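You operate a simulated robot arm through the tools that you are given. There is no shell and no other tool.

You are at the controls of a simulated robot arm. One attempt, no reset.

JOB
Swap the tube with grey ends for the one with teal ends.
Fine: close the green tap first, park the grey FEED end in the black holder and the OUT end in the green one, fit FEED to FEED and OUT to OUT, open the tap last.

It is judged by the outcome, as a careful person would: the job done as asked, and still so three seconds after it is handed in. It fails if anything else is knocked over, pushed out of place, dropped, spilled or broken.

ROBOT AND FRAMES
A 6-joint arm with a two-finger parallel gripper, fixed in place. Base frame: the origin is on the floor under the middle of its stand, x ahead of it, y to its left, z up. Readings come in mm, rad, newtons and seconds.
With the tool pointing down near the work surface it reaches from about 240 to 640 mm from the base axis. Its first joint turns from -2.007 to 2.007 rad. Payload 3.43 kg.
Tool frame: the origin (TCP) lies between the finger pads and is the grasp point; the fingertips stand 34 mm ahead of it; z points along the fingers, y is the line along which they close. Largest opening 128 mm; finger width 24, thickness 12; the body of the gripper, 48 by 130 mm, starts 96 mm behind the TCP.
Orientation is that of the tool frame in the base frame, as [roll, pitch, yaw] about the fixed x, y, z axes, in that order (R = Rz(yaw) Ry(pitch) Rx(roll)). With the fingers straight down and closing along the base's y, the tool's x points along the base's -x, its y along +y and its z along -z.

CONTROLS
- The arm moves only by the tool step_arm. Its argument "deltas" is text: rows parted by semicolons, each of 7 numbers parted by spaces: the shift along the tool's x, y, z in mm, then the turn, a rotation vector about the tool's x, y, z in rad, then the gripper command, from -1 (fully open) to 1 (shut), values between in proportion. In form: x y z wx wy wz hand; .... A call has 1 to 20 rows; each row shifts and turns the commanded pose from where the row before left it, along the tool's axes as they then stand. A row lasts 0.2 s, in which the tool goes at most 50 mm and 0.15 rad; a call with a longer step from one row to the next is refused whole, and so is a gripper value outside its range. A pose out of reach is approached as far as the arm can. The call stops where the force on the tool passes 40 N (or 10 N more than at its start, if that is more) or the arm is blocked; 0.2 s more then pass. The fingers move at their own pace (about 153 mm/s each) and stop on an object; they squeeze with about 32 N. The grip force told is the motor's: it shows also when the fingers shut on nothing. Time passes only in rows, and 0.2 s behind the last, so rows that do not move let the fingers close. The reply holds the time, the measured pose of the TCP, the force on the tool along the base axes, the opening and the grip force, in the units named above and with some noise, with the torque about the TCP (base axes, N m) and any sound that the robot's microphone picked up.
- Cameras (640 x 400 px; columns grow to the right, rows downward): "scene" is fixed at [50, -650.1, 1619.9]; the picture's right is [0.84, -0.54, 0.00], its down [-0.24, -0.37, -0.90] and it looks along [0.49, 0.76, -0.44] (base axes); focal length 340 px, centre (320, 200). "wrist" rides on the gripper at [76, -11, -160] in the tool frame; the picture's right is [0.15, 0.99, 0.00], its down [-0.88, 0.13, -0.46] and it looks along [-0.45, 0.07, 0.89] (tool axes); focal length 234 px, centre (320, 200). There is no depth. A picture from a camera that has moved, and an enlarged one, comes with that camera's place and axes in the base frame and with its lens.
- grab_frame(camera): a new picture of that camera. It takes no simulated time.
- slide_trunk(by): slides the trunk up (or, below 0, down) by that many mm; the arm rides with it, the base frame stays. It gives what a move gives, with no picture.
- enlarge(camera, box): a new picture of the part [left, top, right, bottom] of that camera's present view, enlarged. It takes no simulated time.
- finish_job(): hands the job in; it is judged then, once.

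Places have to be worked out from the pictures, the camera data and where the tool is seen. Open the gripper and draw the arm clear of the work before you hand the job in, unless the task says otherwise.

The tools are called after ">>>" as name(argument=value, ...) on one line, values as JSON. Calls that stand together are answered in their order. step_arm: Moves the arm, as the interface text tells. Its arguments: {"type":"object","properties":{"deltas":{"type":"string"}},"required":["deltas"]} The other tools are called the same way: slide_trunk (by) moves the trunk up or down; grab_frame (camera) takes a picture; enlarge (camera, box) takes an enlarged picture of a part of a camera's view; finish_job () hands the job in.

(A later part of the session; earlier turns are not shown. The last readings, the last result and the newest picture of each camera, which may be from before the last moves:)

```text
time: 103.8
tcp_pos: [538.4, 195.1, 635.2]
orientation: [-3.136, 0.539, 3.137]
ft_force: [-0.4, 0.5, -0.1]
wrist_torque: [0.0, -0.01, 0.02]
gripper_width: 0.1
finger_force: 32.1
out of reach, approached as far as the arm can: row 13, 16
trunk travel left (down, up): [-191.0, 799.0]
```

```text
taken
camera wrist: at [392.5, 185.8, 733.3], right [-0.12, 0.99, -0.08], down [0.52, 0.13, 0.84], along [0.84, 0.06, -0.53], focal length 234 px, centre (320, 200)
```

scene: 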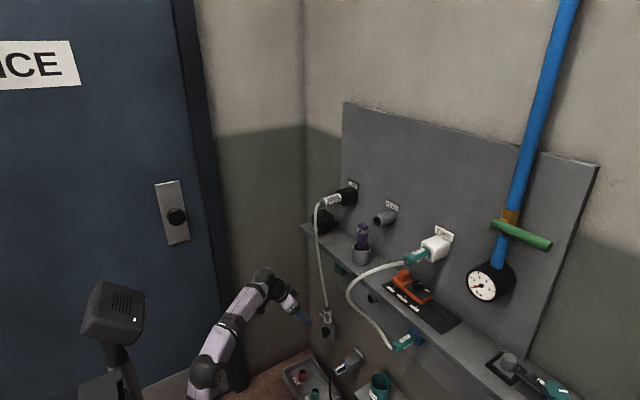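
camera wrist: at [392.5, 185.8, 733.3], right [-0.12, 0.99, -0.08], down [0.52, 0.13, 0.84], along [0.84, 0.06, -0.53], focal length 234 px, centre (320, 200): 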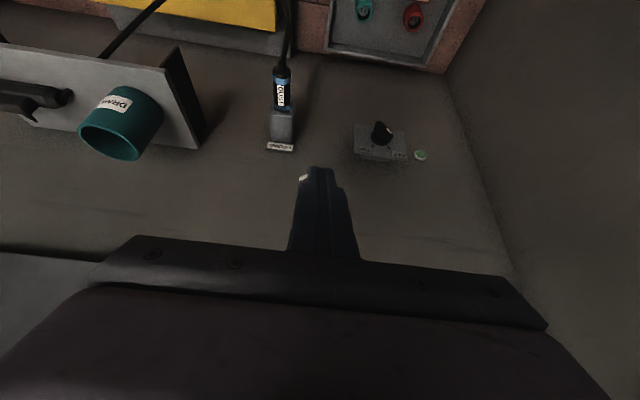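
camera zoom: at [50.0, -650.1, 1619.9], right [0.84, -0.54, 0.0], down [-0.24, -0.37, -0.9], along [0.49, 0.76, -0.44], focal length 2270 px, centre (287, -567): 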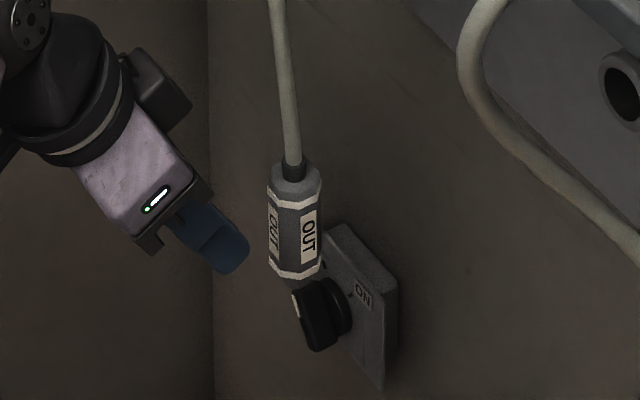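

The end seems to have been slowed near x≈593. I'll sample it over a few time steps to see how much it still swings.

>>> step_arm(deltas="0 0 0 0 0 0 1")

>>> enlarge(camera="scene", box=[290, 285, 360, 345])

>>> step_arm(deltas="0 0 0 0 0 0 1")

>>> enlarge(camera="scene", box=[290, 285, 360, 345])

>>> step_arm(deltas="0 0 0 0 0 0 1")

>>> enlarge(camera="scene", box=[290, 285, 360, 345])

```text
time: 104.2
tcp_pos: [538.6, 196.2, 634.1]
orientation: [-3.136, 0.538, 3.139]
ft_force: [0.3, -0.1, 1.1]
wrist_torque: [-0.01, -0.02, -0.02]
gripper_width: 0.0
finger_force: 32.0
trunk travel left (down, up): [-191.0, 799.0]
```

```text
6.67 times, centred on (325, 315) of scene
camera zoom: at [50.0, -650.1, 1619.9], right [0.84, -0.54, 0.0], down [-0.24, -0.37, -0.9], along [0.49, 0.76, -0.44], focal length 2270 px, centre (287, -567)
```

zoom: 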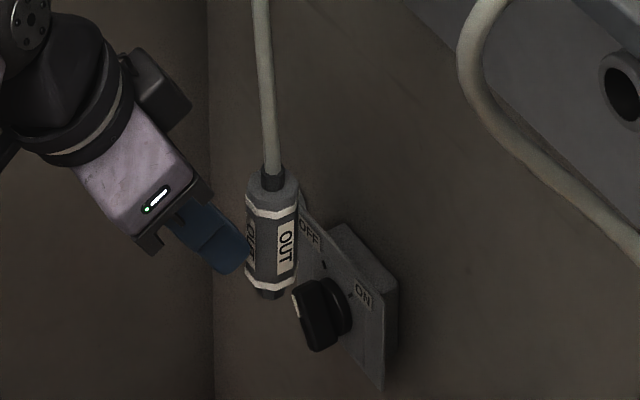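

```text
time: 104.6
tcp_pos: [539.3, 196.1, 634.6]
orientation: [-3.136, 0.538, 3.138]
ft_force: [0.6, 0.2, 0.1]
wrist_torque: [0.01, 0.01, 0.01]
gripper_width: 0.2
finger_force: 31.8
trunk travel left (down, up): [-191.0, 799.0]
```

```text
6.67 times, centred on (325, 315) of scene
camera zoom: at [50.0, -650.1, 1619.9], right [0.84, -0.54, 0.0], down [-0.24, -0.37, -0.9], along [0.49, 0.76, -0.44], focal length 2270 px, centre (287, -567)
```

zoom: 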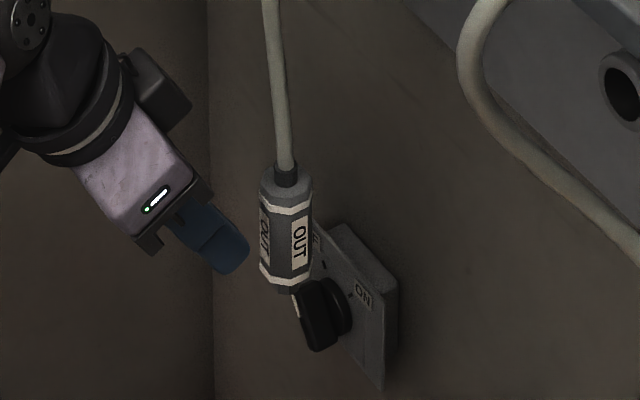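

```text
time: 105.0
tcp_pos: [540.5, 197.0, 634.1]
orientation: [-3.136, 0.537, 3.138]
ft_force: [-0.2, -0.1, 1.0]
wrist_torque: [0.0, 0.01, 0.0]
gripper_width: 0.1
finger_force: 31.7
trunk travel left (down, up): [-191.0, 799.0]
```

```text
6.67 times, centred on (325, 315) of scene
camera zoom: at [50.0, -650.1, 1619.9], right [0.84, -0.54, 0.0], down [-0.24, -0.37, -0.9], along [0.49, 0.76, -0.44], focal length 2270 px, centre (287, -567)
```

zoom: 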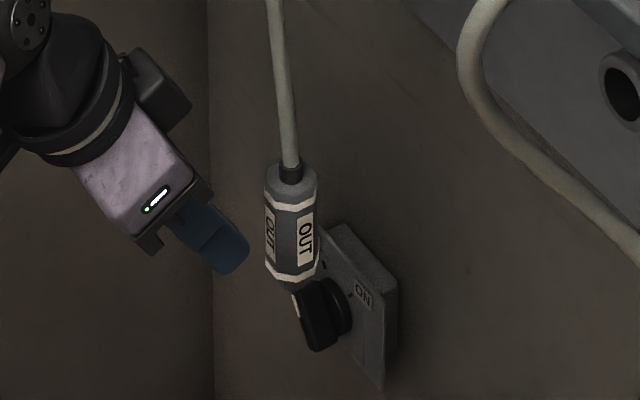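

Swing is nearly gone (±8 mm, tapping the fingertip). I'll creep forward another ~10 mm so it leans lightly on the fingers and comes to rest.

>>> step_arm(deltas="-1.3 -0.5 0.8 0 0 0 1; -1.3 -0.5 0.8 0 0 0 1; -1.3 -0.5 0.8 0 0 0 1; -1.3 -0.5 0.8 0 0 0 1; -1.3 -0.5 0.8 0 0 0 1; -1.3 -0.5 0.8 0 0 0 1; -1.3 -0.5 0.8 0 0 0 1; -1.3 -0.5 0.8 0 0 0 1; 0 0 0 0 0 0 1; 0 0 0 0 0 0 1; 0 0 0 0 0 0 1; 0 0 0 0 0 0 1; 0 0 0 0 0 0 1; 0 0 0 0 0 0 1; 0 0 0 0 0 0 1; 0 0 0 0 0 0 1")

>>> enlarge(camera="scene", box=[290, 285, 360, 345])

>>> step_arm(deltas="0 0 0 0 0 0 1")

>>> enlarge(camera="scene", box=[290, 285, 360, 345])

>>> grab_frame(camera="wrist")

```text
time: 108.4
tcp_pos: [545.2, 199.1, 630.1]
orientation: [-3.138, 0.537, 3.137]
ft_force: [-0.1, -0.5, -0.7]
wrist_torque: [0.03, -0.01, 0.03]
gripper_width: 0.0
finger_force: 32.1
out of reach, approached as far as the arm can: row 2, 5
trunk travel left (down, up): [-191.0, 799.0]
```

```text
6.67 times, centred on (325, 315) of scene
camera zoom: at [50.0, -650.1, 1619.9], right [0.84, -0.54, 0.0], down [-0.24, -0.37, -0.9], along [0.49, 0.76, -0.44], focal length 2270 px, centre (287, -567)
```

zoom: 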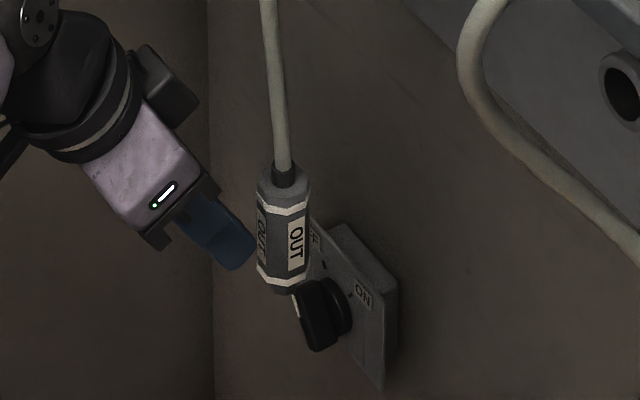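

```text
time: 108.8
tcp_pos: [544.8, 198.2, 630.6]
orientation: [-3.137, 0.536, 3.138]
ft_force: [-0.6, -0.5, -0.6]
wrist_torque: [0.0, 0.03, 0.03]
gripper_width: 0.0
finger_force: 31.3
trunk travel left (down, up): [-191.0, 799.0]
```

```text
6.67 times, centred on (325, 315) of scene
camera zoom: at [50.0, -650.1, 1619.9], right [0.84, -0.54, 0.0], down [-0.24, -0.37, -0.9], along [0.49, 0.76, -0.44], focal length 2270 px, centre (287, -567)
```

zoom: 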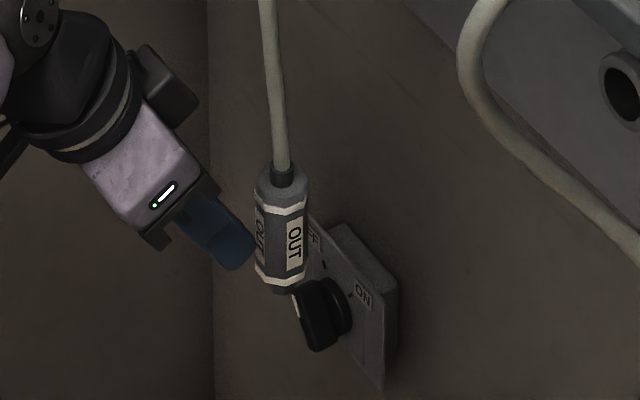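

```text
taken
camera wrist: at [399.0, 189.5, 729.5], right [-0.12, 0.99, -0.08], down [0.52, 0.13, 0.84], along [0.84, 0.06, -0.53], focal length 234 px, centre (320, 200)
```

wrist: 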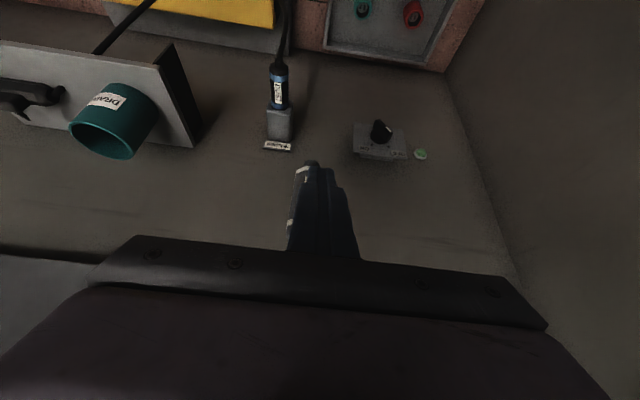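

The end is now at rest against the fingertips near x≈585, y≈190. I'll back off, yaw the tool ~20° to line up better with the arm (to avoid the reach limit), and reopen the fingers.

>>> step_arm(deltas="4 0 -10 0 0 0 1; 0 0 -25 0 0 0 1; 0 0 -25 0 0 0 0; 0 0 -20 -0.06 0 -0.1 -0.2; 0 0 0 -0.06 0 -0.1 -0.2; 0 0 0 -0.06 0 -0.1 -0.2; 0 0 0 0 0 0 -0.2")

>>> grab_frame(camera="wrist")

>>> enlarge(camera="scene", box=[280, 275, 360, 345])

```text
time: 110.4
tcp_pos: [458.5, 252.8, 682.2]
orientation: [-3.059, 0.57, -2.793]
ft_force: [0.9, -0.2, -0.2]
wrist_torque: [-0.01, 0.0, 0.01]
gripper_width: 76.6
finger_force: 0.1
out of reach, approached as far as the arm can: row 4, 5, 6
trunk travel left (down, up): [-191.0, 799.0]
```

```text
taken
camera wrist: at [316.9, 202.5, 777.4], right [-0.41, 0.9, -0.15], down [0.41, 0.33, 0.85], along [0.81, 0.29, -0.51], focal length 234 px, centre (320, 200)
```

wrist: 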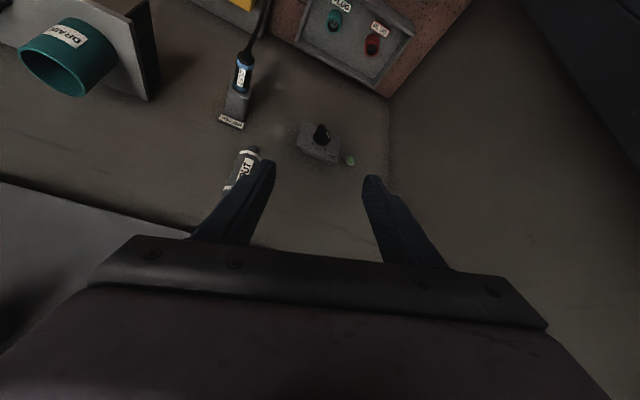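

```text
5.71 times, centred on (320, 310) of scene
camera zoom: at [50.0, -650.1, 1619.9], right [0.84, -0.54, 0.0], down [-0.24, -0.37, -0.9], along [0.49, 0.76, -0.44], focal length 1946 px, centre (320, -429)
```

zoom: 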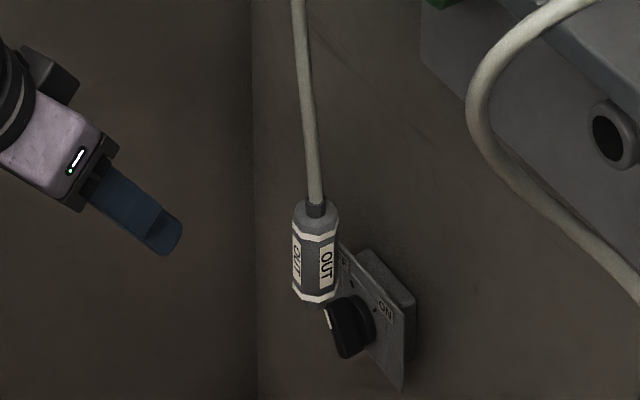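

Yawing that way made it worse: the wrist went through a flip earlier, so the last joint is near its limit on this side. Yawing the other way (−0.2 rad) moves away from that limit, so I'll do that while standing off, then line up again.

>>> step_arm(deltas="0 0 0 0.0518 0.013 0.1161 -0.2; 0 0 0 0.0518 0.013 0.1161 -0.2; 0 0 0 0.0518 0.013 0.1161 -0.2; 0 0 0 0.0518 0.013 0.1161 -0.2; -8.3 -27 -3.2 0 0 0 -0.2; -8.3 -27 -3.2 0 0 0 -0.2; 0 0 0 0 0 0 -0.2")

>>> grab_frame(camera="wrist")

```text
time: 112.0
tcp_pos: [458.6, 196.5, 695.2]
orientation: [3.125, 0.51, 2.947]
ft_force: [0.0, 0.6, 0.2]
wrist_torque: [0.0, 0.01, 0.01]
gripper_width: 76.9
finger_force: 0.1
trunk travel left (down, up): [-191.0, 799.0]
```

```text
taken
camera wrist: at [315.7, 211.7, 798.2], right [0.06, 1.0, -0.06], down [0.56, 0.01, 0.83], along [0.83, -0.08, -0.56], focal length 234 px, centre (320, 200)
```

wrist: 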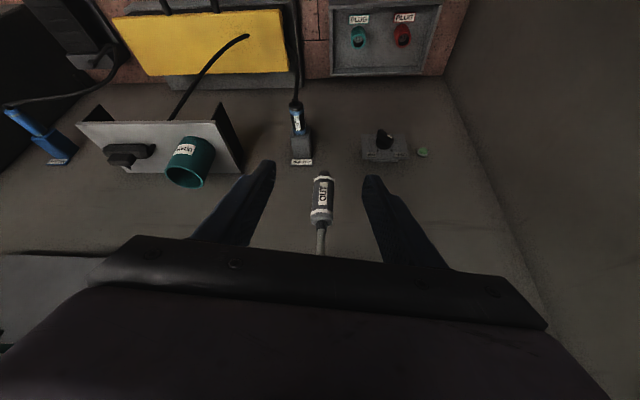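

No limit warnings now and the end is centred between the fingers. I'll check it's still before the final approach.

>>> enlarge(camera="scene", box=[290, 285, 360, 345])

>>> step_arm(deltas="0 0 0 0 0 0 -0.2")

>>> enlarge(camera="scene", box=[290, 285, 360, 345])

>>> enlarge(camera="wrist", box=[270, 150, 370, 250])

```text
6.67 times, centred on (325, 315) of scene
camera zoom: at [50.0, -650.1, 1619.9], right [0.84, -0.54, 0.0], down [-0.24, -0.37, -0.9], along [0.49, 0.76, -0.44], focal length 2270 px, centre (287, -567)
```

zoom: 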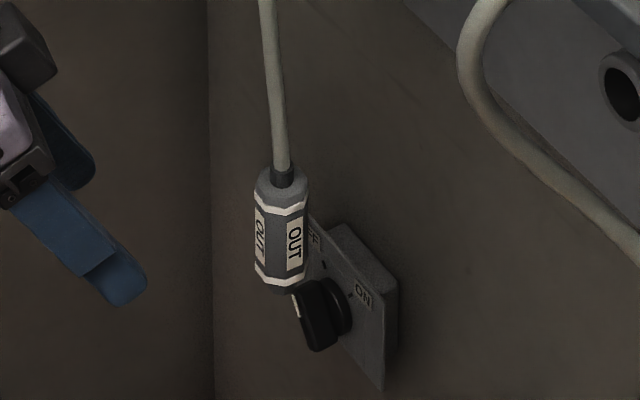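

```text
time: 112.4
tcp_pos: [459.3, 198.5, 695.7]
orientation: [3.125, 0.51, 2.949]
ft_force: [-0.5, 1.1, 0.5]
wrist_torque: [0.01, -0.02, 0.02]
gripper_width: 76.9
finger_force: 0.0
trunk travel left (down, up): [-191.0, 799.0]
```

```text
6.67 times, centred on (325, 315) of scene
camera zoom: at [50.0, -650.1, 1619.9], right [0.84, -0.54, 0.0], down [-0.24, -0.37, -0.9], along [0.49, 0.76, -0.44], focal length 2270 px, centre (287, -567)
```

zoom: 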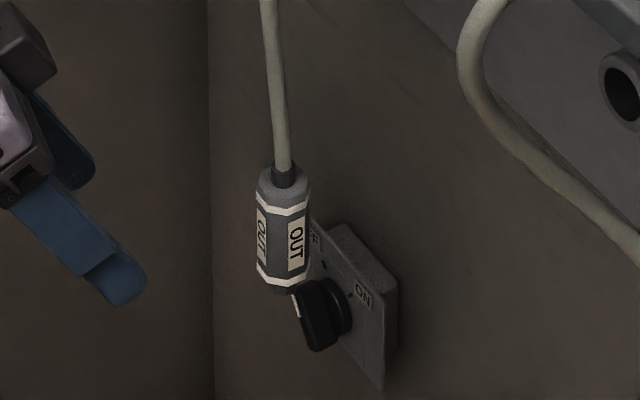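

```text
4.00 times, centred on (320, 200) of wrist
camera zoom: at [315.6, 211.9, 798.3], right [0.06, 1.0, -0.06], down [0.56, 0.02, 0.83], along [0.83, -0.08, -0.56], focal length 937 px, centre (320, 200)
```

zoom: 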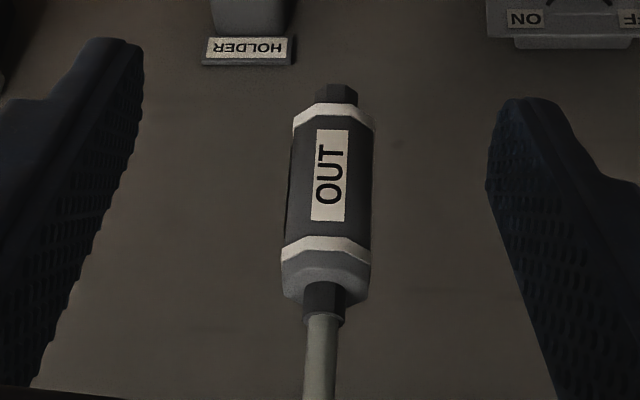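

It's at rest at about (584,189,613). I'll advance to straddle it with the TCP at (584,189,627).

>>> step_arm(deltas="-25.1 5.3 13.6 0 0 0 -0.2; -25.1 5.3 13.6 0 0 0 -0.2; -25.1 5.3 13.5 0 0 0 -0.2; 0 0 26.7 0 0 0 -0.2; 0 0 26.7 0 0 0 -0.2; 0 0 26.6 0 0 0 -0.2; 0 0 0 0 0 0 -0.2")

>>> grab_frame(camera="wrist")

>>> enlarge(camera="scene", box=[280, 275, 360, 345])

```text
time: 114.0
tcp_pos: [585.6, 189.5, 627.2]
orientation: [3.121, 0.509, 2.948]
ft_force: [-0.6, 0.5, 1.3]
wrist_torque: [-0.01, 0.01, 0.0]
gripper_width: 76.8
finger_force: 0.1
trunk travel left (down, up): [-191.0, 799.0]
```

```text
taken
camera wrist: at [441.1, 203.4, 730.0], right [0.06, 1.0, -0.06], down [0.56, 0.01, 0.83], along [0.83, -0.08, -0.56], focal length 234 px, centre (320, 200)
```

wrist: 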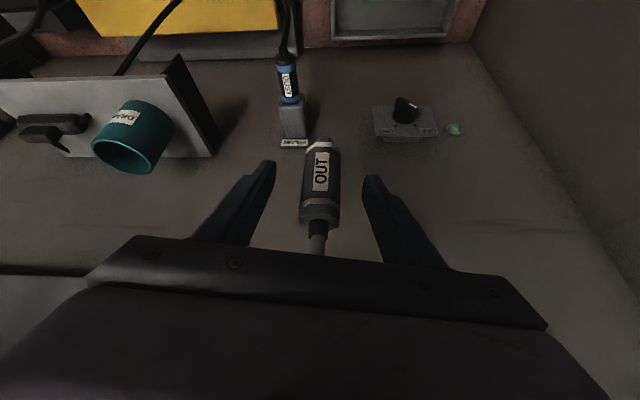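

```text
5.71 times, centred on (320, 310) of scene
camera zoom: at [50.0, -650.1, 1619.9], right [0.84, -0.54, 0.0], down [-0.24, -0.37, -0.9], along [0.49, 0.76, -0.44], focal length 1946 px, centre (320, -429)
```

zoom: 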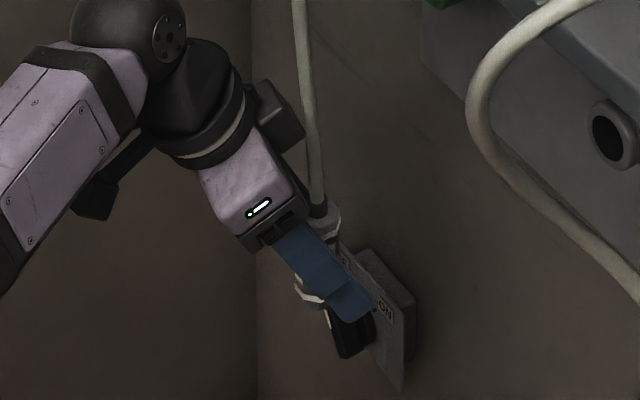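

Centred between the fingers. Closing the gripper on the hanging OUT end.

>>> step_arm(deltas="0 0 0 0 0 0 0.3; 0 0 0 0 0 0 1; 0 0 0 0 0 0 1; 0 0 0 0 0 0 1")

>>> enlarge(camera="wrist", box=[240, 120, 400, 270])

>>> enlarge(camera="scene", box=[290, 285, 360, 345])

```text
time: 115.0
tcp_pos: [585.3, 189.0, 627.1]
orientation: [3.124, 0.508, 2.948]
ft_force: [0.3, -0.2, -0.3]
wrist_torque: [-0.02, 0.0, -0.02]
gripper_width: 29.3
finger_force: 32.2
trunk travel left (down, up): [-191.0, 799.0]
```

```text
2.67 times, centred on (320, 195) of wrist
camera zoom: at [440.9, 203.5, 730.2], right [0.06, 1.0, -0.06], down [0.56, 0.02, 0.83], along [0.83, -0.08, -0.56], focal length 624 px, centre (320, 213)
```

zoom: 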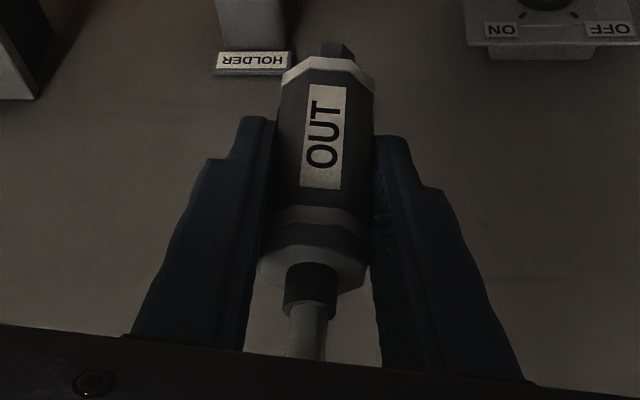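

```text
6.67 times, centred on (325, 315) of scene
camera zoom: at [50.0, -650.1, 1619.9], right [0.84, -0.54, 0.0], down [-0.24, -0.37, -0.9], along [0.49, 0.76, -0.44], focal length 2270 px, centre (287, -567)
```

zoom: 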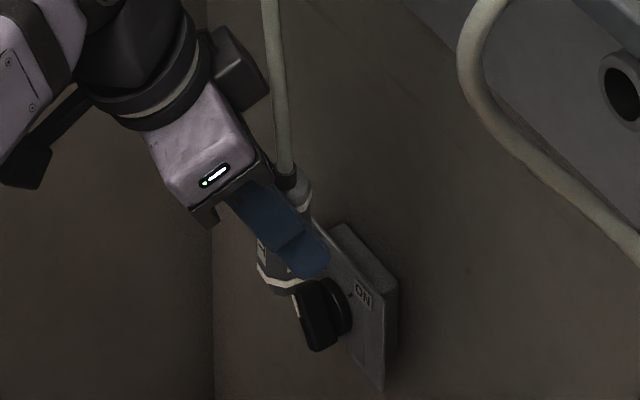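

Caught the OUT end securely (29.3 mm). Now I'll lift and swing it from nose-down to nose-forward along a computed path, first half, then check.

>>> step_arm(deltas="-4.5 -4.3 -5.7 -0.0086 -0.1428 -0.0155 1; -7.6 -3 -7.7 -0.0107 -0.1428 -0.0141 1; -11 -1.5 -8.1 -0.0126 -0.1428 -0.0124 1; -15.3 -0.1 -6.9 -0.0143 -0.1428 -0.0105 1; -17.8 0.6 -5.4 -0.0156 -0.1428 -0.0083 1; -19.8 1.5 -3.5 -0.0166 -0.1428 -0.006 1; 0 0 0 0 0 0 1")

>>> grab_frame(camera="scene")

>>> grab_frame(camera="wrist")

```text
time: 116.6
tcp_pos: [600.1, 181.6, 713.8]
orientation: [3.103, 1.368, 3.024]
ft_force: [0.2, 0.8, 0.1]
wrist_torque: [0.0, 0.01, 0.01]
gripper_width: 28.9
finger_force: 31.8
trunk travel left (down, up): [-191.0, 799.0]
```

```text
taken
```

scene: 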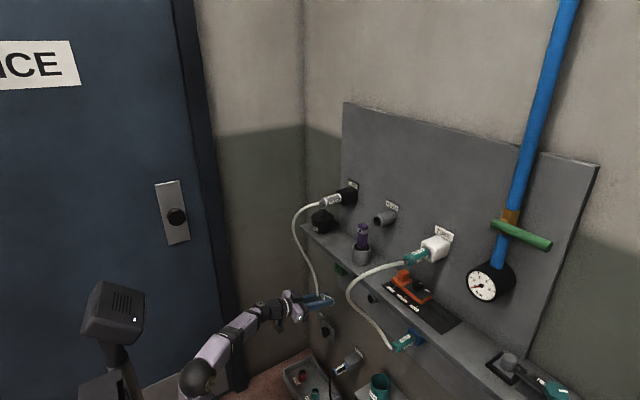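

```text
taken
camera wrist: at [427.0, 183.9, 671.6], right [0.05, 0.99, -0.14], down [-0.26, 0.14, 0.96], along [0.96, -0.01, 0.26], focal length 234 px, centre (320, 200)
```

wrist: 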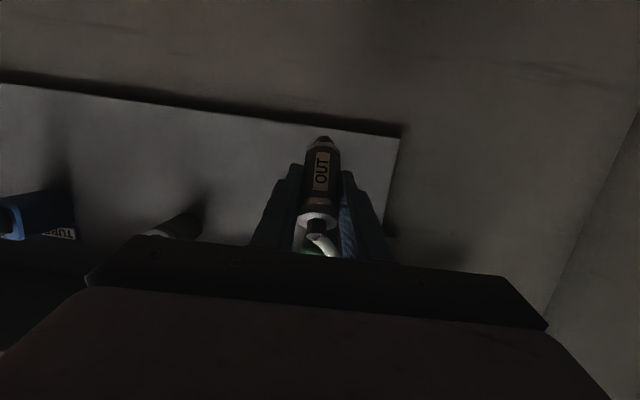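

Tracking exactly as planned with the end firmly held. Completing the swing to nose-forward.

>>> step_arm(deltas="-20.5 1.8 -3.1 -0.0173 -0.1428 -0.0036 1; -20.6 2 -1.5 -0.0177 -0.1428 -0.0011 1; -20.9 1.9 -2.8 -0.0176 -0.1428 0.0014 1; -21.1 1.8 -4.2 -0.0173 -0.1428 0.0039 1; -21.4 1.7 -5.5 -0.0165 -0.1428 0.0063 1; 0 0 0 0 0 0 1")

>>> grab_frame(camera="wrist")

>>> enlarge(camera="scene", box=[290, 240, 380, 310])

```text
time: 118.0
tcp_pos: [574.7, 192.1, 812.8]
orientation: [0.001, 1.057, 0.012]
ft_force: [0.7, 0.3, 0.0]
wrist_torque: [0.0, -0.01, -0.02]
gripper_width: 28.8
finger_force: 31.8
trunk travel left (down, up): [-191.0, 799.0]
```

```text
taken
camera wrist: at [472.7, 180.5, 669.5], right [0.06, 0.99, -0.13], down [-0.83, 0.12, 0.54], along [0.55, 0.07, 0.83], focal length 234 px, centre (320, 200)
```

wrist: 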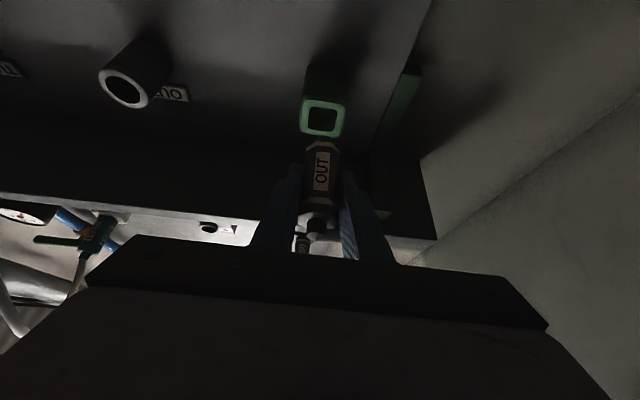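

```text
5.71 times, centred on (335, 275) of scene
camera zoom: at [50.0, -650.1, 1619.9], right [0.84, -0.54, 0.0], down [-0.24, -0.37, -0.9], along [0.49, 0.76, -0.44], focal length 1946 px, centre (234, -229)
```

zoom: 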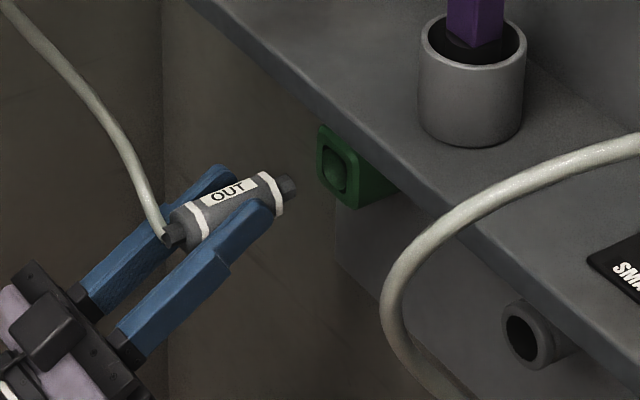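

The OUT end now points forward in front of the green holder. I'll zoom in on both views to check its angle and offset precisely.

>>> enlarge(camera="scene", box=[315, 255, 355, 290])

>>> enlarge(camera="wrist", box=[270, 85, 370, 235])

```text
11.43 times, centred on (335, 272) of scene
camera zoom: at [50.0, -650.1, 1619.9], right [0.84, -0.54, 0.0], down [-0.24, -0.37, -0.9], along [0.49, 0.76, -0.44], focal length 3891 px, centre (149, -629)
```

zoom: 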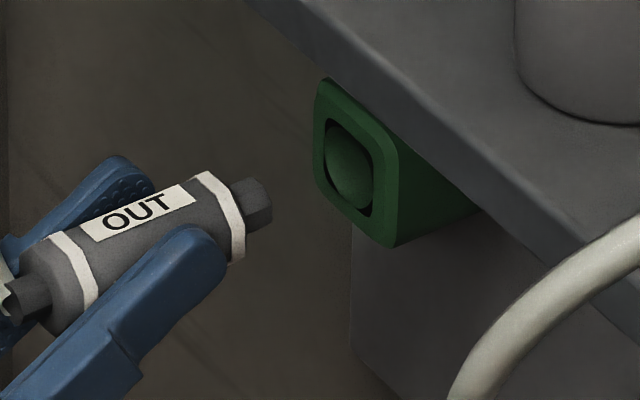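

```text
2.67 times, centred on (320, 160) of wrist
camera zoom: at [472.7, 180.5, 669.5], right [0.06, 0.99, -0.13], down [-0.83, 0.12, 0.54], along [0.55, 0.07, 0.83], focal length 624 px, centre (320, 307)
```

zoom: 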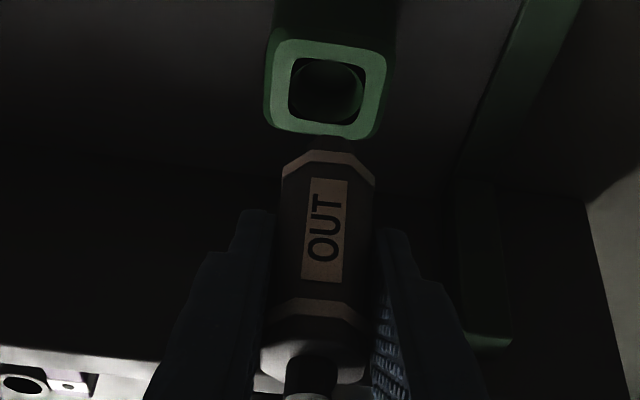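

Relative to the earlier aligned pose it is pitched ~1° down and yawed ~1°; heights now line up better than last time. I'll apply a small corrective rotation and advance to the mouth.

>>> step_arm(deltas="0 0 0 0.0174 -0.02 -0.0098 1; 0 0 0 0 0 0 1; 3.56 0 6.03 0 0 0 1; 3.56 0 6.03 0 0 0 1; 3.56 0 6.03 0 0 0 1; 3.56 0 6.03 0 0 0 1; 0 0 0 0 0 0 1")

>>> enlarge(camera="scene", box=[315, 255, 355, 290])

>>> enlarge(camera="wrist", box=[270, 75, 370, 225])

```text
time: 119.6
tcp_pos: [602.3, 190.1, 813.7]
orientation: [0.003, 1.04, -0.006]
ft_force: [-0.6, -0.4, -0.4]
wrist_torque: [-0.01, 0.01, 0.0]
gripper_width: 28.6
finger_force: 32.2
trunk travel left (down, up): [-191.0, 799.0]
```

```text
11.43 times, centred on (335, 272) of scene
camera zoom: at [50.0, -650.1, 1619.9], right [0.84, -0.54, 0.0], down [-0.24, -0.37, -0.9], along [0.49, 0.76, -0.44], focal length 3891 px, centre (149, -629)
```

zoom: 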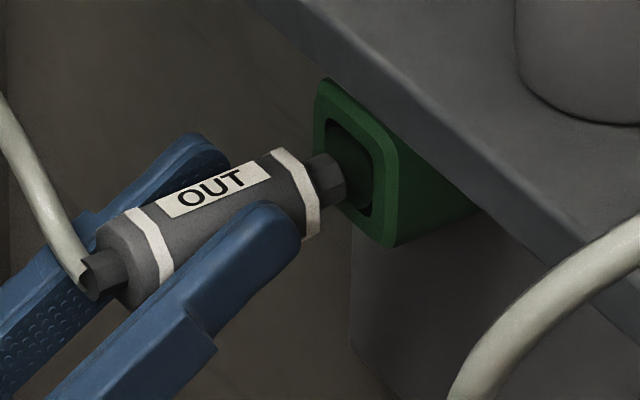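

```text
2.67 times, centred on (320, 150) of wrist
camera zoom: at [502.2, 179.7, 667.8], right [0.08, 0.99, -0.12], down [-0.84, 0.14, 0.53], along [0.54, 0.06, 0.84], focal length 624 px, centre (320, 333)
```

zoom: 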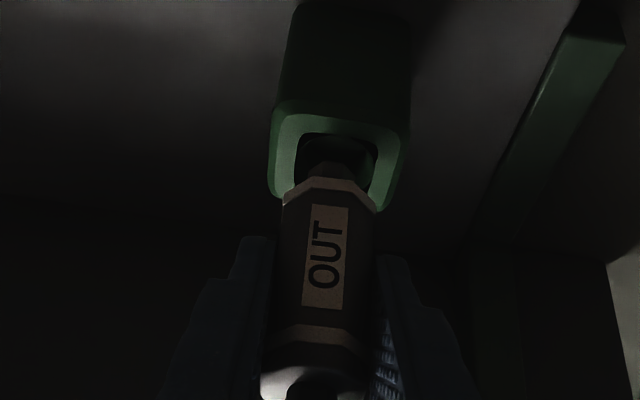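

Well centred; adding +1 mm in y and pushing in slowly.

>>> step_arm(deltas="0 1 0 0 0 0 1; 2.03 0 3.45 0 0 0 1; 2.03 0 3.45 0 0 0 1; 2.03 0 3.45 0 0 0 1; 2.03 0 3.45 0 0 0 1; 0 0 0 0 0 0 1")

>>> enlarge(camera="scene", box=[315, 255, 355, 290])

```text
time: 121.0
tcp_pos: [618.1, 190.7, 813.1]
orientation: [0.003, 1.042, -0.008]
ft_force: [-0.2, -1.3, -0.3]
wrist_torque: [0.0, 0.01, 0.03]
gripper_width: 28.3
finger_force: 32.0
trunk travel left (down, up): [-191.0, 799.0]
```

```text
11.43 times, centred on (335, 272) of scene
camera zoom: at [50.0, -650.1, 1619.9], right [0.84, -0.54, 0.0], down [-0.24, -0.37, -0.9], along [0.49, 0.76, -0.44], focal length 3891 px, centre (149, -629)
```

zoom: 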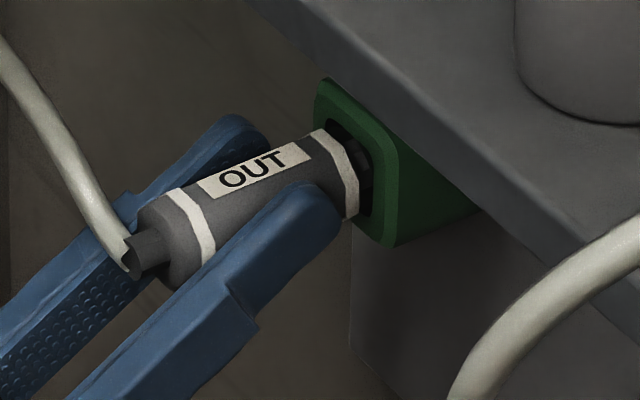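

Going in smoothly. Continuing in small steps to the stop.

>>> step_arm(deltas="0.76 0 1.29 0 0 0 1; 0.76 0 1.29 0 0 0 1; 0.76 0 1.29 0 0 0 1; 0 0 0 0 0 0 1")

>>> enlarge(camera="scene", box=[315, 255, 355, 290])

```text
time: 122.0
tcp_pos: [621.7, 191.0, 813.4]
orientation: [0.0, 1.039, -0.008]
ft_force: [-24.2, -4.2, -11.0]
wrist_torque: [-0.11, -0.05, -0.08]
gripper_width: 29.1
finger_force: 32.3
trunk travel left (down, up): [-191.0, 799.0]
```

```text
11.43 times, centred on (335, 272) of scene
camera zoom: at [50.0, -650.1, 1619.9], right [0.84, -0.54, 0.0], down [-0.24, -0.37, -0.9], along [0.49, 0.76, -0.44], focal length 3891 px, centre (149, -629)
```

zoom: 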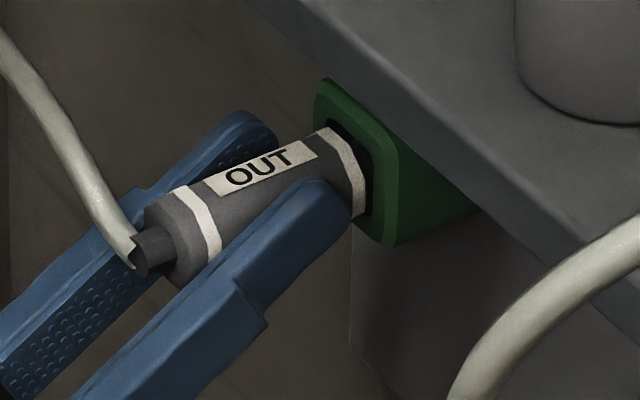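

Blocked at 24 N with side loads (−4 N y, −11 N z), meaning I'm ~2 mm high and ~1 mm left of the true hole axis. I'll comply with those loads and see if it goes deeper.

>>> step_arm(deltas="0.86 -0.5 -0.5 0 0 0 1; 0.86 -0.5 -0.5 0 0 0 1; 0 0 0 0 0 0 1")

>>> enlarge(camera="scene", box=[315, 255, 355, 290])

```text
time: 122.8
tcp_pos: [622.6, 191.5, 812.9]
orientation: [0.001, 1.036, -0.009]
ft_force: [-1.9, 6.1, 5.6]
wrist_torque: [-0.2, -0.35, 0.07]
gripper_width: 29.0
finger_force: 32.2
trunk travel left (down, up): [-191.0, 799.0]
```

```text
11.43 times, centred on (335, 272) of scene
camera zoom: at [50.0, -650.1, 1619.9], right [0.84, -0.54, 0.0], down [-0.24, -0.37, -0.9], along [0.49, 0.76, -0.44], focal length 3891 px, centre (149, -629)
```

zoom: 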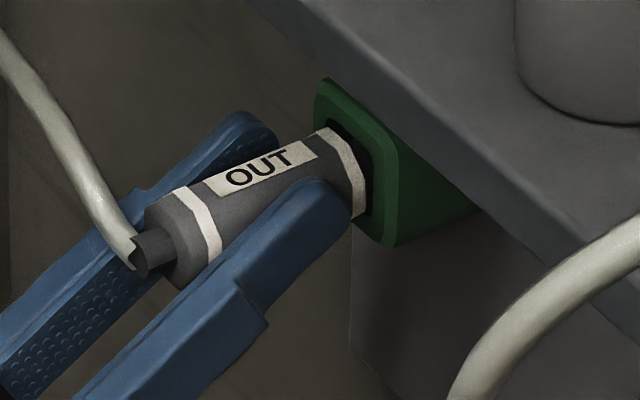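

The axial load vanished and it now resists sideways motion – it appears to have latched. I'll open the fingers just slightly and verify it stays before backing away.

>>> step_arm(deltas="0 0 0 0 0 0 0.47; 0 0 0 0 0 0 0.45; 0 0 0 0 0 0 0.45")

>>> enlarge(camera="scene", box=[315, 255, 355, 290])

>>> enlarge(camera="wrist", box=[270, 75, 370, 225])

```text
time: 123.6
tcp_pos: [622.1, 189.8, 810.8]
orientation: [0.003, 1.041, -0.011]
ft_force: [0.0, 0.3, -0.8]
wrist_torque: [-0.02, 0.03, 0.02]
gripper_width: 35.0
finger_force: 0.0
trunk travel left (down, up): [-191.0, 799.0]
```

```text
11.43 times, centred on (335, 272) of scene
camera zoom: at [50.0, -650.1, 1619.9], right [0.84, -0.54, 0.0], down [-0.24, -0.37, -0.9], along [0.49, 0.76, -0.44], focal length 3891 px, centre (149, -629)
```

zoom: 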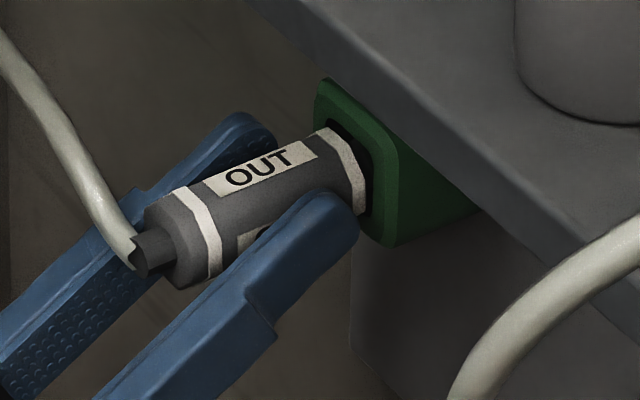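

```text
2.67 times, centred on (320, 150) of wrist
camera zoom: at [523.4, 180.1, 665.3], right [0.08, 0.99, -0.12], down [-0.84, 0.14, 0.53], along [0.54, 0.06, 0.84], focal length 624 px, centre (320, 333)
```

zoom: 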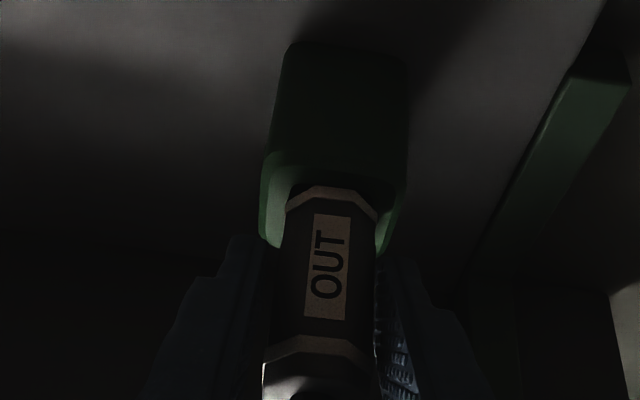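

It stays put with the fingers clear. I'll wait a second longer, then open fully and watch.

>>> step_arm(deltas="0 0 0 0 0 0 0.45; 0 0 0 0 0 0 0.45; 0 0 0 0 0 0 0.45; 0 0 0 0 0 0 0.3; 0 0 0 0 0 0 0.15; 0 0 0 0 0 0 0.1; 0 0 0 0 0 0 0.1")

>>> enlarge(camera="scene", box=[300, 250, 370, 310])

```text
time: 125.2
tcp_pos: [623.6, 190.1, 810.7]
orientation: [0.005, 1.041, -0.009]
ft_force: [-0.7, 0.4, 0.6]
wrist_torque: [-0.03, -0.03, 0.0]
gripper_width: 57.3
finger_force: 0.2
trunk travel left (down, up): [-191.0, 799.0]
```

```text
6.67 times, centred on (335, 280) of scene
camera zoom: at [50.0, -650.1, 1619.9], right [0.84, -0.54, 0.0], down [-0.24, -0.37, -0.9], along [0.49, 0.76, -0.44], focal length 2270 px, centre (220, -333)
```

zoom: 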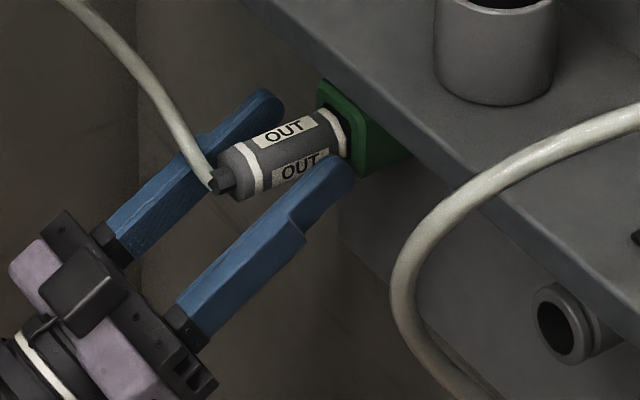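

The grey OUT end is now properly parked in the green holder. I'll retreat down and back along the tool axis and confirm both parked ends.

>>> step_arm(deltas="0 0 -15 0 0 0 0; 0 0 -25 0 0 0 0; 0 0 -25 0 0 0 0; 0 0 -20 0 0 0 0; 0 0 0 0 0 0 0")

>>> grab_frame(camera="wrist")

>>> enlarge(camera="scene", box=[280, 170, 460, 370])

```text
time: 126.4
tcp_pos: [548.9, 191.4, 766.7]
orientation: [0.004, 1.041, -0.008]
ft_force: [-0.2, -0.6, 0.4]
wrist_torque: [-0.02, -0.02, -0.04]
gripper_width: 64.2
finger_force: 0.0
trunk travel left (down, up): [-191.0, 799.0]
```

```text
taken
camera wrist: at [449.8, 181.0, 621.4], right [0.08, 0.99, -0.12], down [-0.84, 0.14, 0.53], along [0.54, 0.06, 0.84], focal length 234 px, centre (320, 200)
```

wrist: 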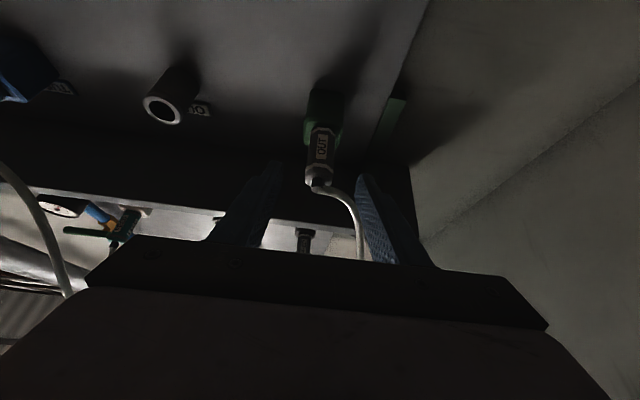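

```text
2.00 times, centred on (370, 270) of scene
camera zoom: at [50.0, -650.1, 1619.9], right [0.84, -0.54, 0.0], down [-0.24, -0.37, -0.9], along [0.49, 0.76, -0.44], focal length 681 px, centre (220, 60)
```

zoom: 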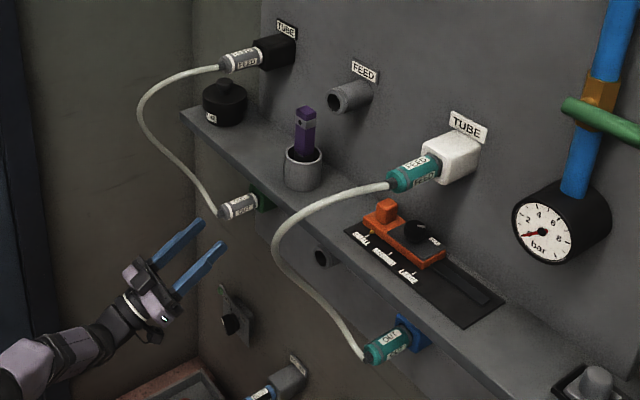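

Both grey ends are parked. Staying low, I'll move across beneath the hoses to the teal OUT end at y≈−190.

>>> step_arm(deltas="0 -42 0 0 0 0 0; 0 -42 0 0 0 0 0; 0 -42 0 0 0 0 0; 0 -42 0 0 0 0 0; 0 -42 0 0 0 0 0; 0 -42 0 0 0 0 0; 0 -42 0 0 0 0 0; 0 -42 0 0 0 0 0; 0 -42 0 0 0 0 0; 0 0 0 0 0 0 0")

>>> grab_frame(camera="wrist")

>>> enlarge(camera="scene", box=[300, 250, 440, 370])

```text
time: 128.6
tcp_pos: [544.5, -189.0, 767.5]
orientation: [0.003, 1.04, -0.006]
ft_force: [0.2, 0.5, -0.5]
wrist_torque: [-0.01, 0.02, 0.01]
gripper_width: 64.1
finger_force: 0.1
trunk travel left (down, up): [-191.0, 799.0]
```

```text
taken
camera wrist: at [444.8, -198.8, 621.1], right [0.08, 0.99, -0.12], down [-0.84, 0.14, 0.53], along [0.54, 0.06, 0.84], focal length 234 px, centre (320, 200)
```

wrist: 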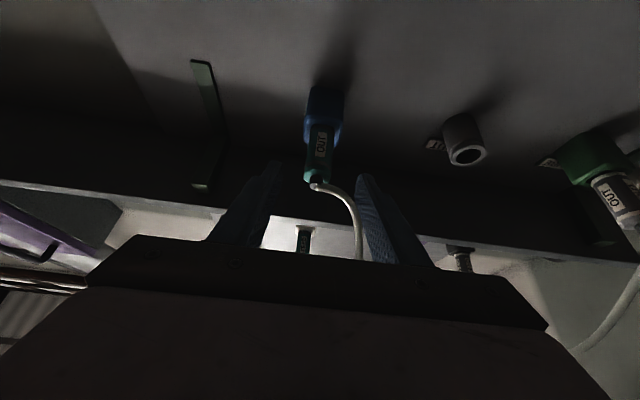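

```text
3.33 times, centred on (370, 310) of scene
camera zoom: at [50.0, -650.1, 1619.9], right [0.84, -0.54, 0.0], down [-0.24, -0.37, -0.9], along [0.49, 0.76, -0.44], focal length 1135 px, centre (153, -167)
```

zoom: 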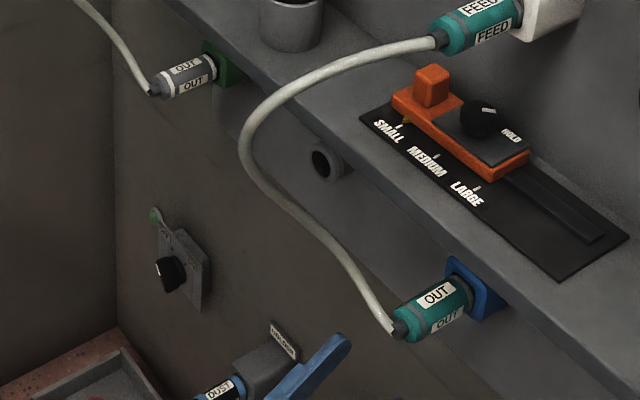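

The teal OUT end is centred at y≈−190. Advancing 94 mm along the tool axis to straddle it.

>>> step_arm(deltas="0 -1 23.7 0 0 0 0; 0 0 23.7 0 0 0 0; 0 0 23.6 0 0 0 0; 0 0 23.5 0 0 0 0; 0 0 0 0 0 0 0")

>>> grab_frame(camera="wrist")

>>> enlarge(camera="scene", box=[360, 300, 440, 370])

```text
time: 129.8
tcp_pos: [627.9, -189.7, 816.3]
orientation: [0.004, 1.04, -0.006]
ft_force: [0.0, -0.1, 0.5]
wrist_torque: [0.0, 0.02, 0.0]
gripper_width: 63.7
finger_force: 0.0
trunk travel left (down, up): [-191.0, 799.0]
```

```text
taken
camera wrist: at [528.0, -199.6, 670.2], right [0.08, 0.99, -0.12], down [-0.84, 0.14, 0.53], along [0.54, 0.06, 0.84], focal length 234 px, centre (320, 200)
```

wrist: 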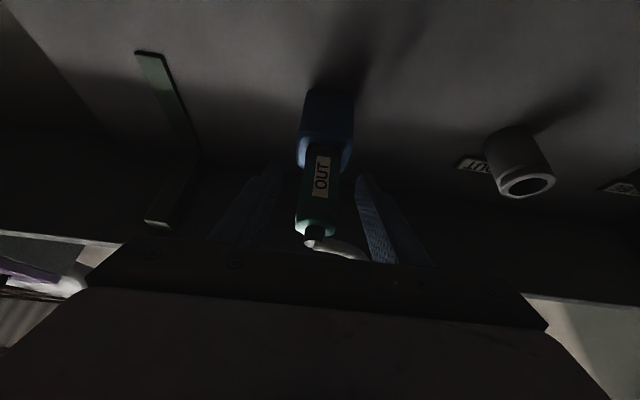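

```text
5.71 times, centred on (400, 335) of scene
camera zoom: at [50.0, -650.1, 1619.9], right [0.84, -0.54, 0.0], down [-0.24, -0.37, -0.9], along [0.49, 0.76, -0.44], focal length 1946 px, centre (-137, -571)
```

zoom: 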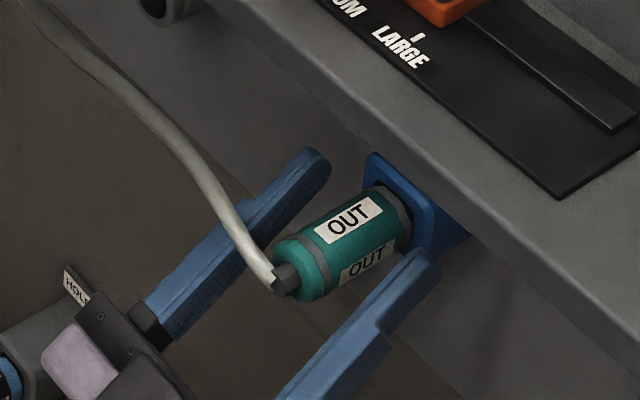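

Straddling the teal OUT end, hose above the fingers. Closing the gripper.

>>> step_arm(deltas="0 0 0 0 0 0 0.45; 0 0 0 0 0 0 1; 0 0 0 0 0 0 1; 0 0 0 0 0 0 1")

>>> enlarge(camera="scene", box=[360, 300, 440, 370])

```text
time: 130.8
tcp_pos: [627.2, -190.0, 815.1]
orientation: [0.003, 1.04, -0.008]
ft_force: [2.4, -3.7, 1.6]
wrist_torque: [-0.02, 0.02, 0.4]
gripper_width: 28.6
finger_force: 32.0
trunk travel left (down, up): [-191.0, 799.0]
```

```text
5.71 times, centred on (400, 335) of scene
camera zoom: at [50.0, -650.1, 1619.9], right [0.84, -0.54, 0.0], down [-0.24, -0.37, -0.9], along [0.49, 0.76, -0.44], focal length 1946 px, centre (-137, -571)
```

zoom: 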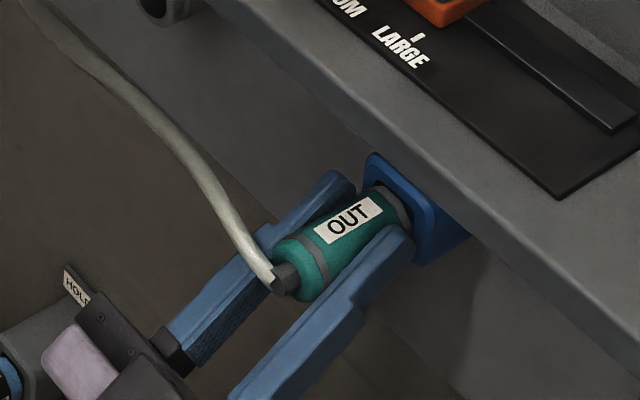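

Gripped. Relaxing the small side load, then pulling straight out in −x.

>>> step_arm(deltas="0 -1 0 0 0 0 1; 0 0 0 0 0 0 1; -1.52 0 -2.59 0 0 0 1; -1.52 0 -2.59 0 0 0 1; -1.52 0 -2.59 0 0 0 1; -1.52 0 -2.59 0 0 0 1; -1.52 0 -2.59 0 0 0 1; -2.53 0 -4.31 0 0 0 1; -2.53 0 -4.31 0 0 0 1; -2.53 0 -4.31 0 0 0 1; -2.53 0 -4.31 0 0 0 1; -2.53 0 -4.31 0 0 0 1; -2.53 0 -4.31 0 0 0 1; -2.53 0 -4.31 0 0 0 1; -2.53 0 -4.31 0 0 0 1; 0 0 0 0 0 0 1")

>>> grab_frame(camera="wrist")

>>> enlarge(camera="scene", box=[340, 280, 440, 370])

```text
time: 134.2
tcp_pos: [572.3, -188.1, 813.9]
orientation: [0.003, 1.04, -0.009]
ft_force: [0.5, 0.7, 0.1]
wrist_torque: [-0.01, -0.02, 0.0]
gripper_width: 28.7
finger_force: 32.0
trunk travel left (down, up): [-191.0, 799.0]
```

```text
taken
camera wrist: at [472.4, -199.3, 669.2], right [0.08, 0.99, -0.12], down [-0.84, 0.14, 0.53], along [0.54, 0.06, 0.84], focal length 234 px, centre (320, 200)
```

wrist: 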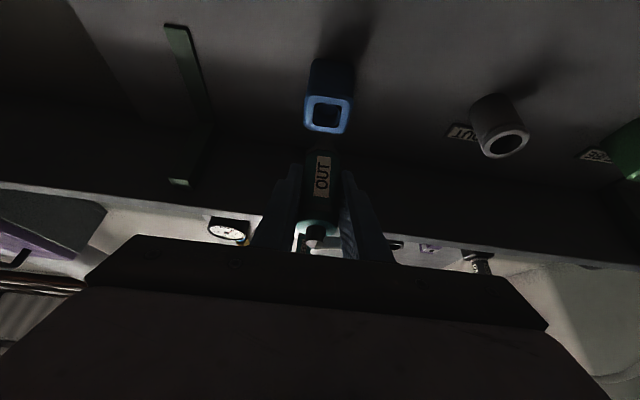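

```text
4.44 times, centred on (390, 325) of scene
camera zoom: at [50.0, -650.1, 1619.9], right [0.84, -0.54, 0.0], down [-0.24, -0.37, -0.9], along [0.49, 0.76, -0.44], focal length 1513 px, centre (9, -356)
```

zoom: 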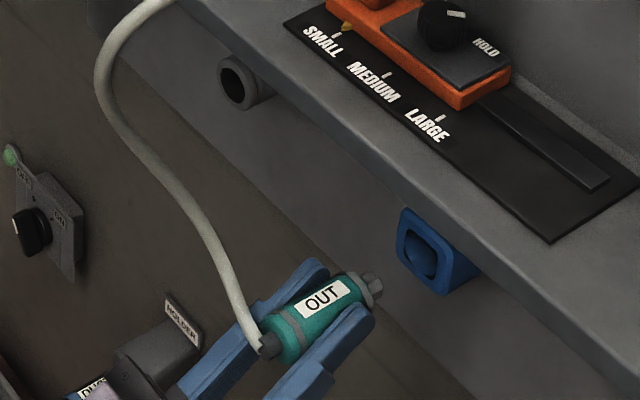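

Teal OUT end is free. Carrying it +189 mm in y to in front of the OUT port.

>>> step_arm(deltas="0 37.8 0 0 0 0 1; 0 37.8 0 0 0 0 1; 0 37.8 0 0 0 0 1; 0 37.8 0 0 0 0 1; 0 37.8 0 0 0 0 1; 0 0 0 0 0 0 1; 0 0 0 0 0 0 1")

>>> enlarge(camera="wrist", box=[270, 85, 370, 235])

>>> enlarge(camera="scene", box=[340, 275, 390, 320])

```text
time: 135.8
tcp_pos: [573.9, -0.0, 815.5]
orientation: [0.003, 1.04, -0.01]
ft_force: [0.2, -1.1, 0.8]
wrist_torque: [-0.01, 0.03, -0.03]
gripper_width: 28.8
finger_force: 32.2
trunk travel left (down, up): [-191.0, 799.0]
```

```text
2.67 times, centred on (320, 160) of wrist
camera zoom: at [474.5, -11.5, 669.4], right [0.08, 0.99, -0.12], down [-0.84, 0.14, 0.53], along [0.54, 0.06, 0.84], focal length 624 px, centre (320, 307)
```

zoom: 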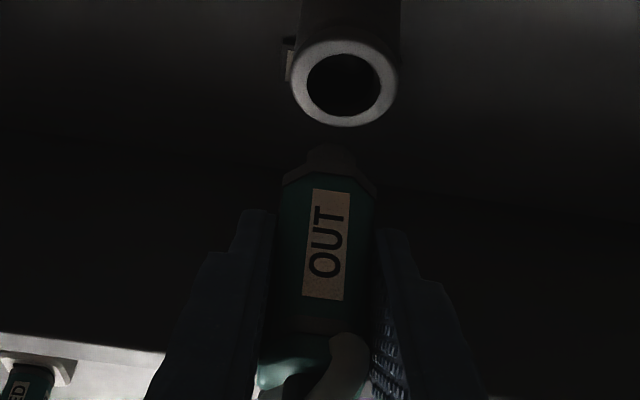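

```text
8.89 times, centred on (365, 298) of scene
camera zoom: at [50.0, -650.1, 1619.9], right [0.84, -0.54, 0.0], down [-0.24, -0.37, -0.9], along [0.49, 0.76, -0.44], focal length 3026 px, centre (-80, -667)
```

zoom: 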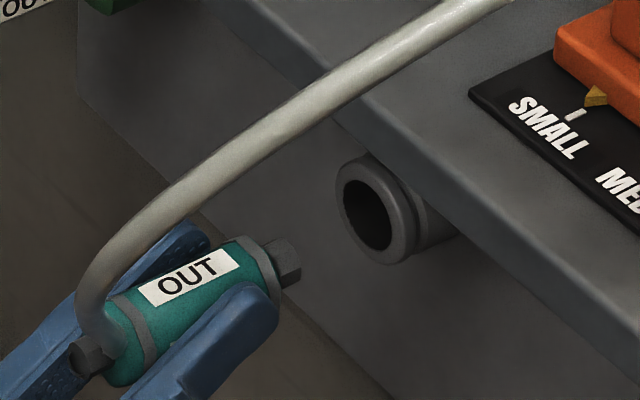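

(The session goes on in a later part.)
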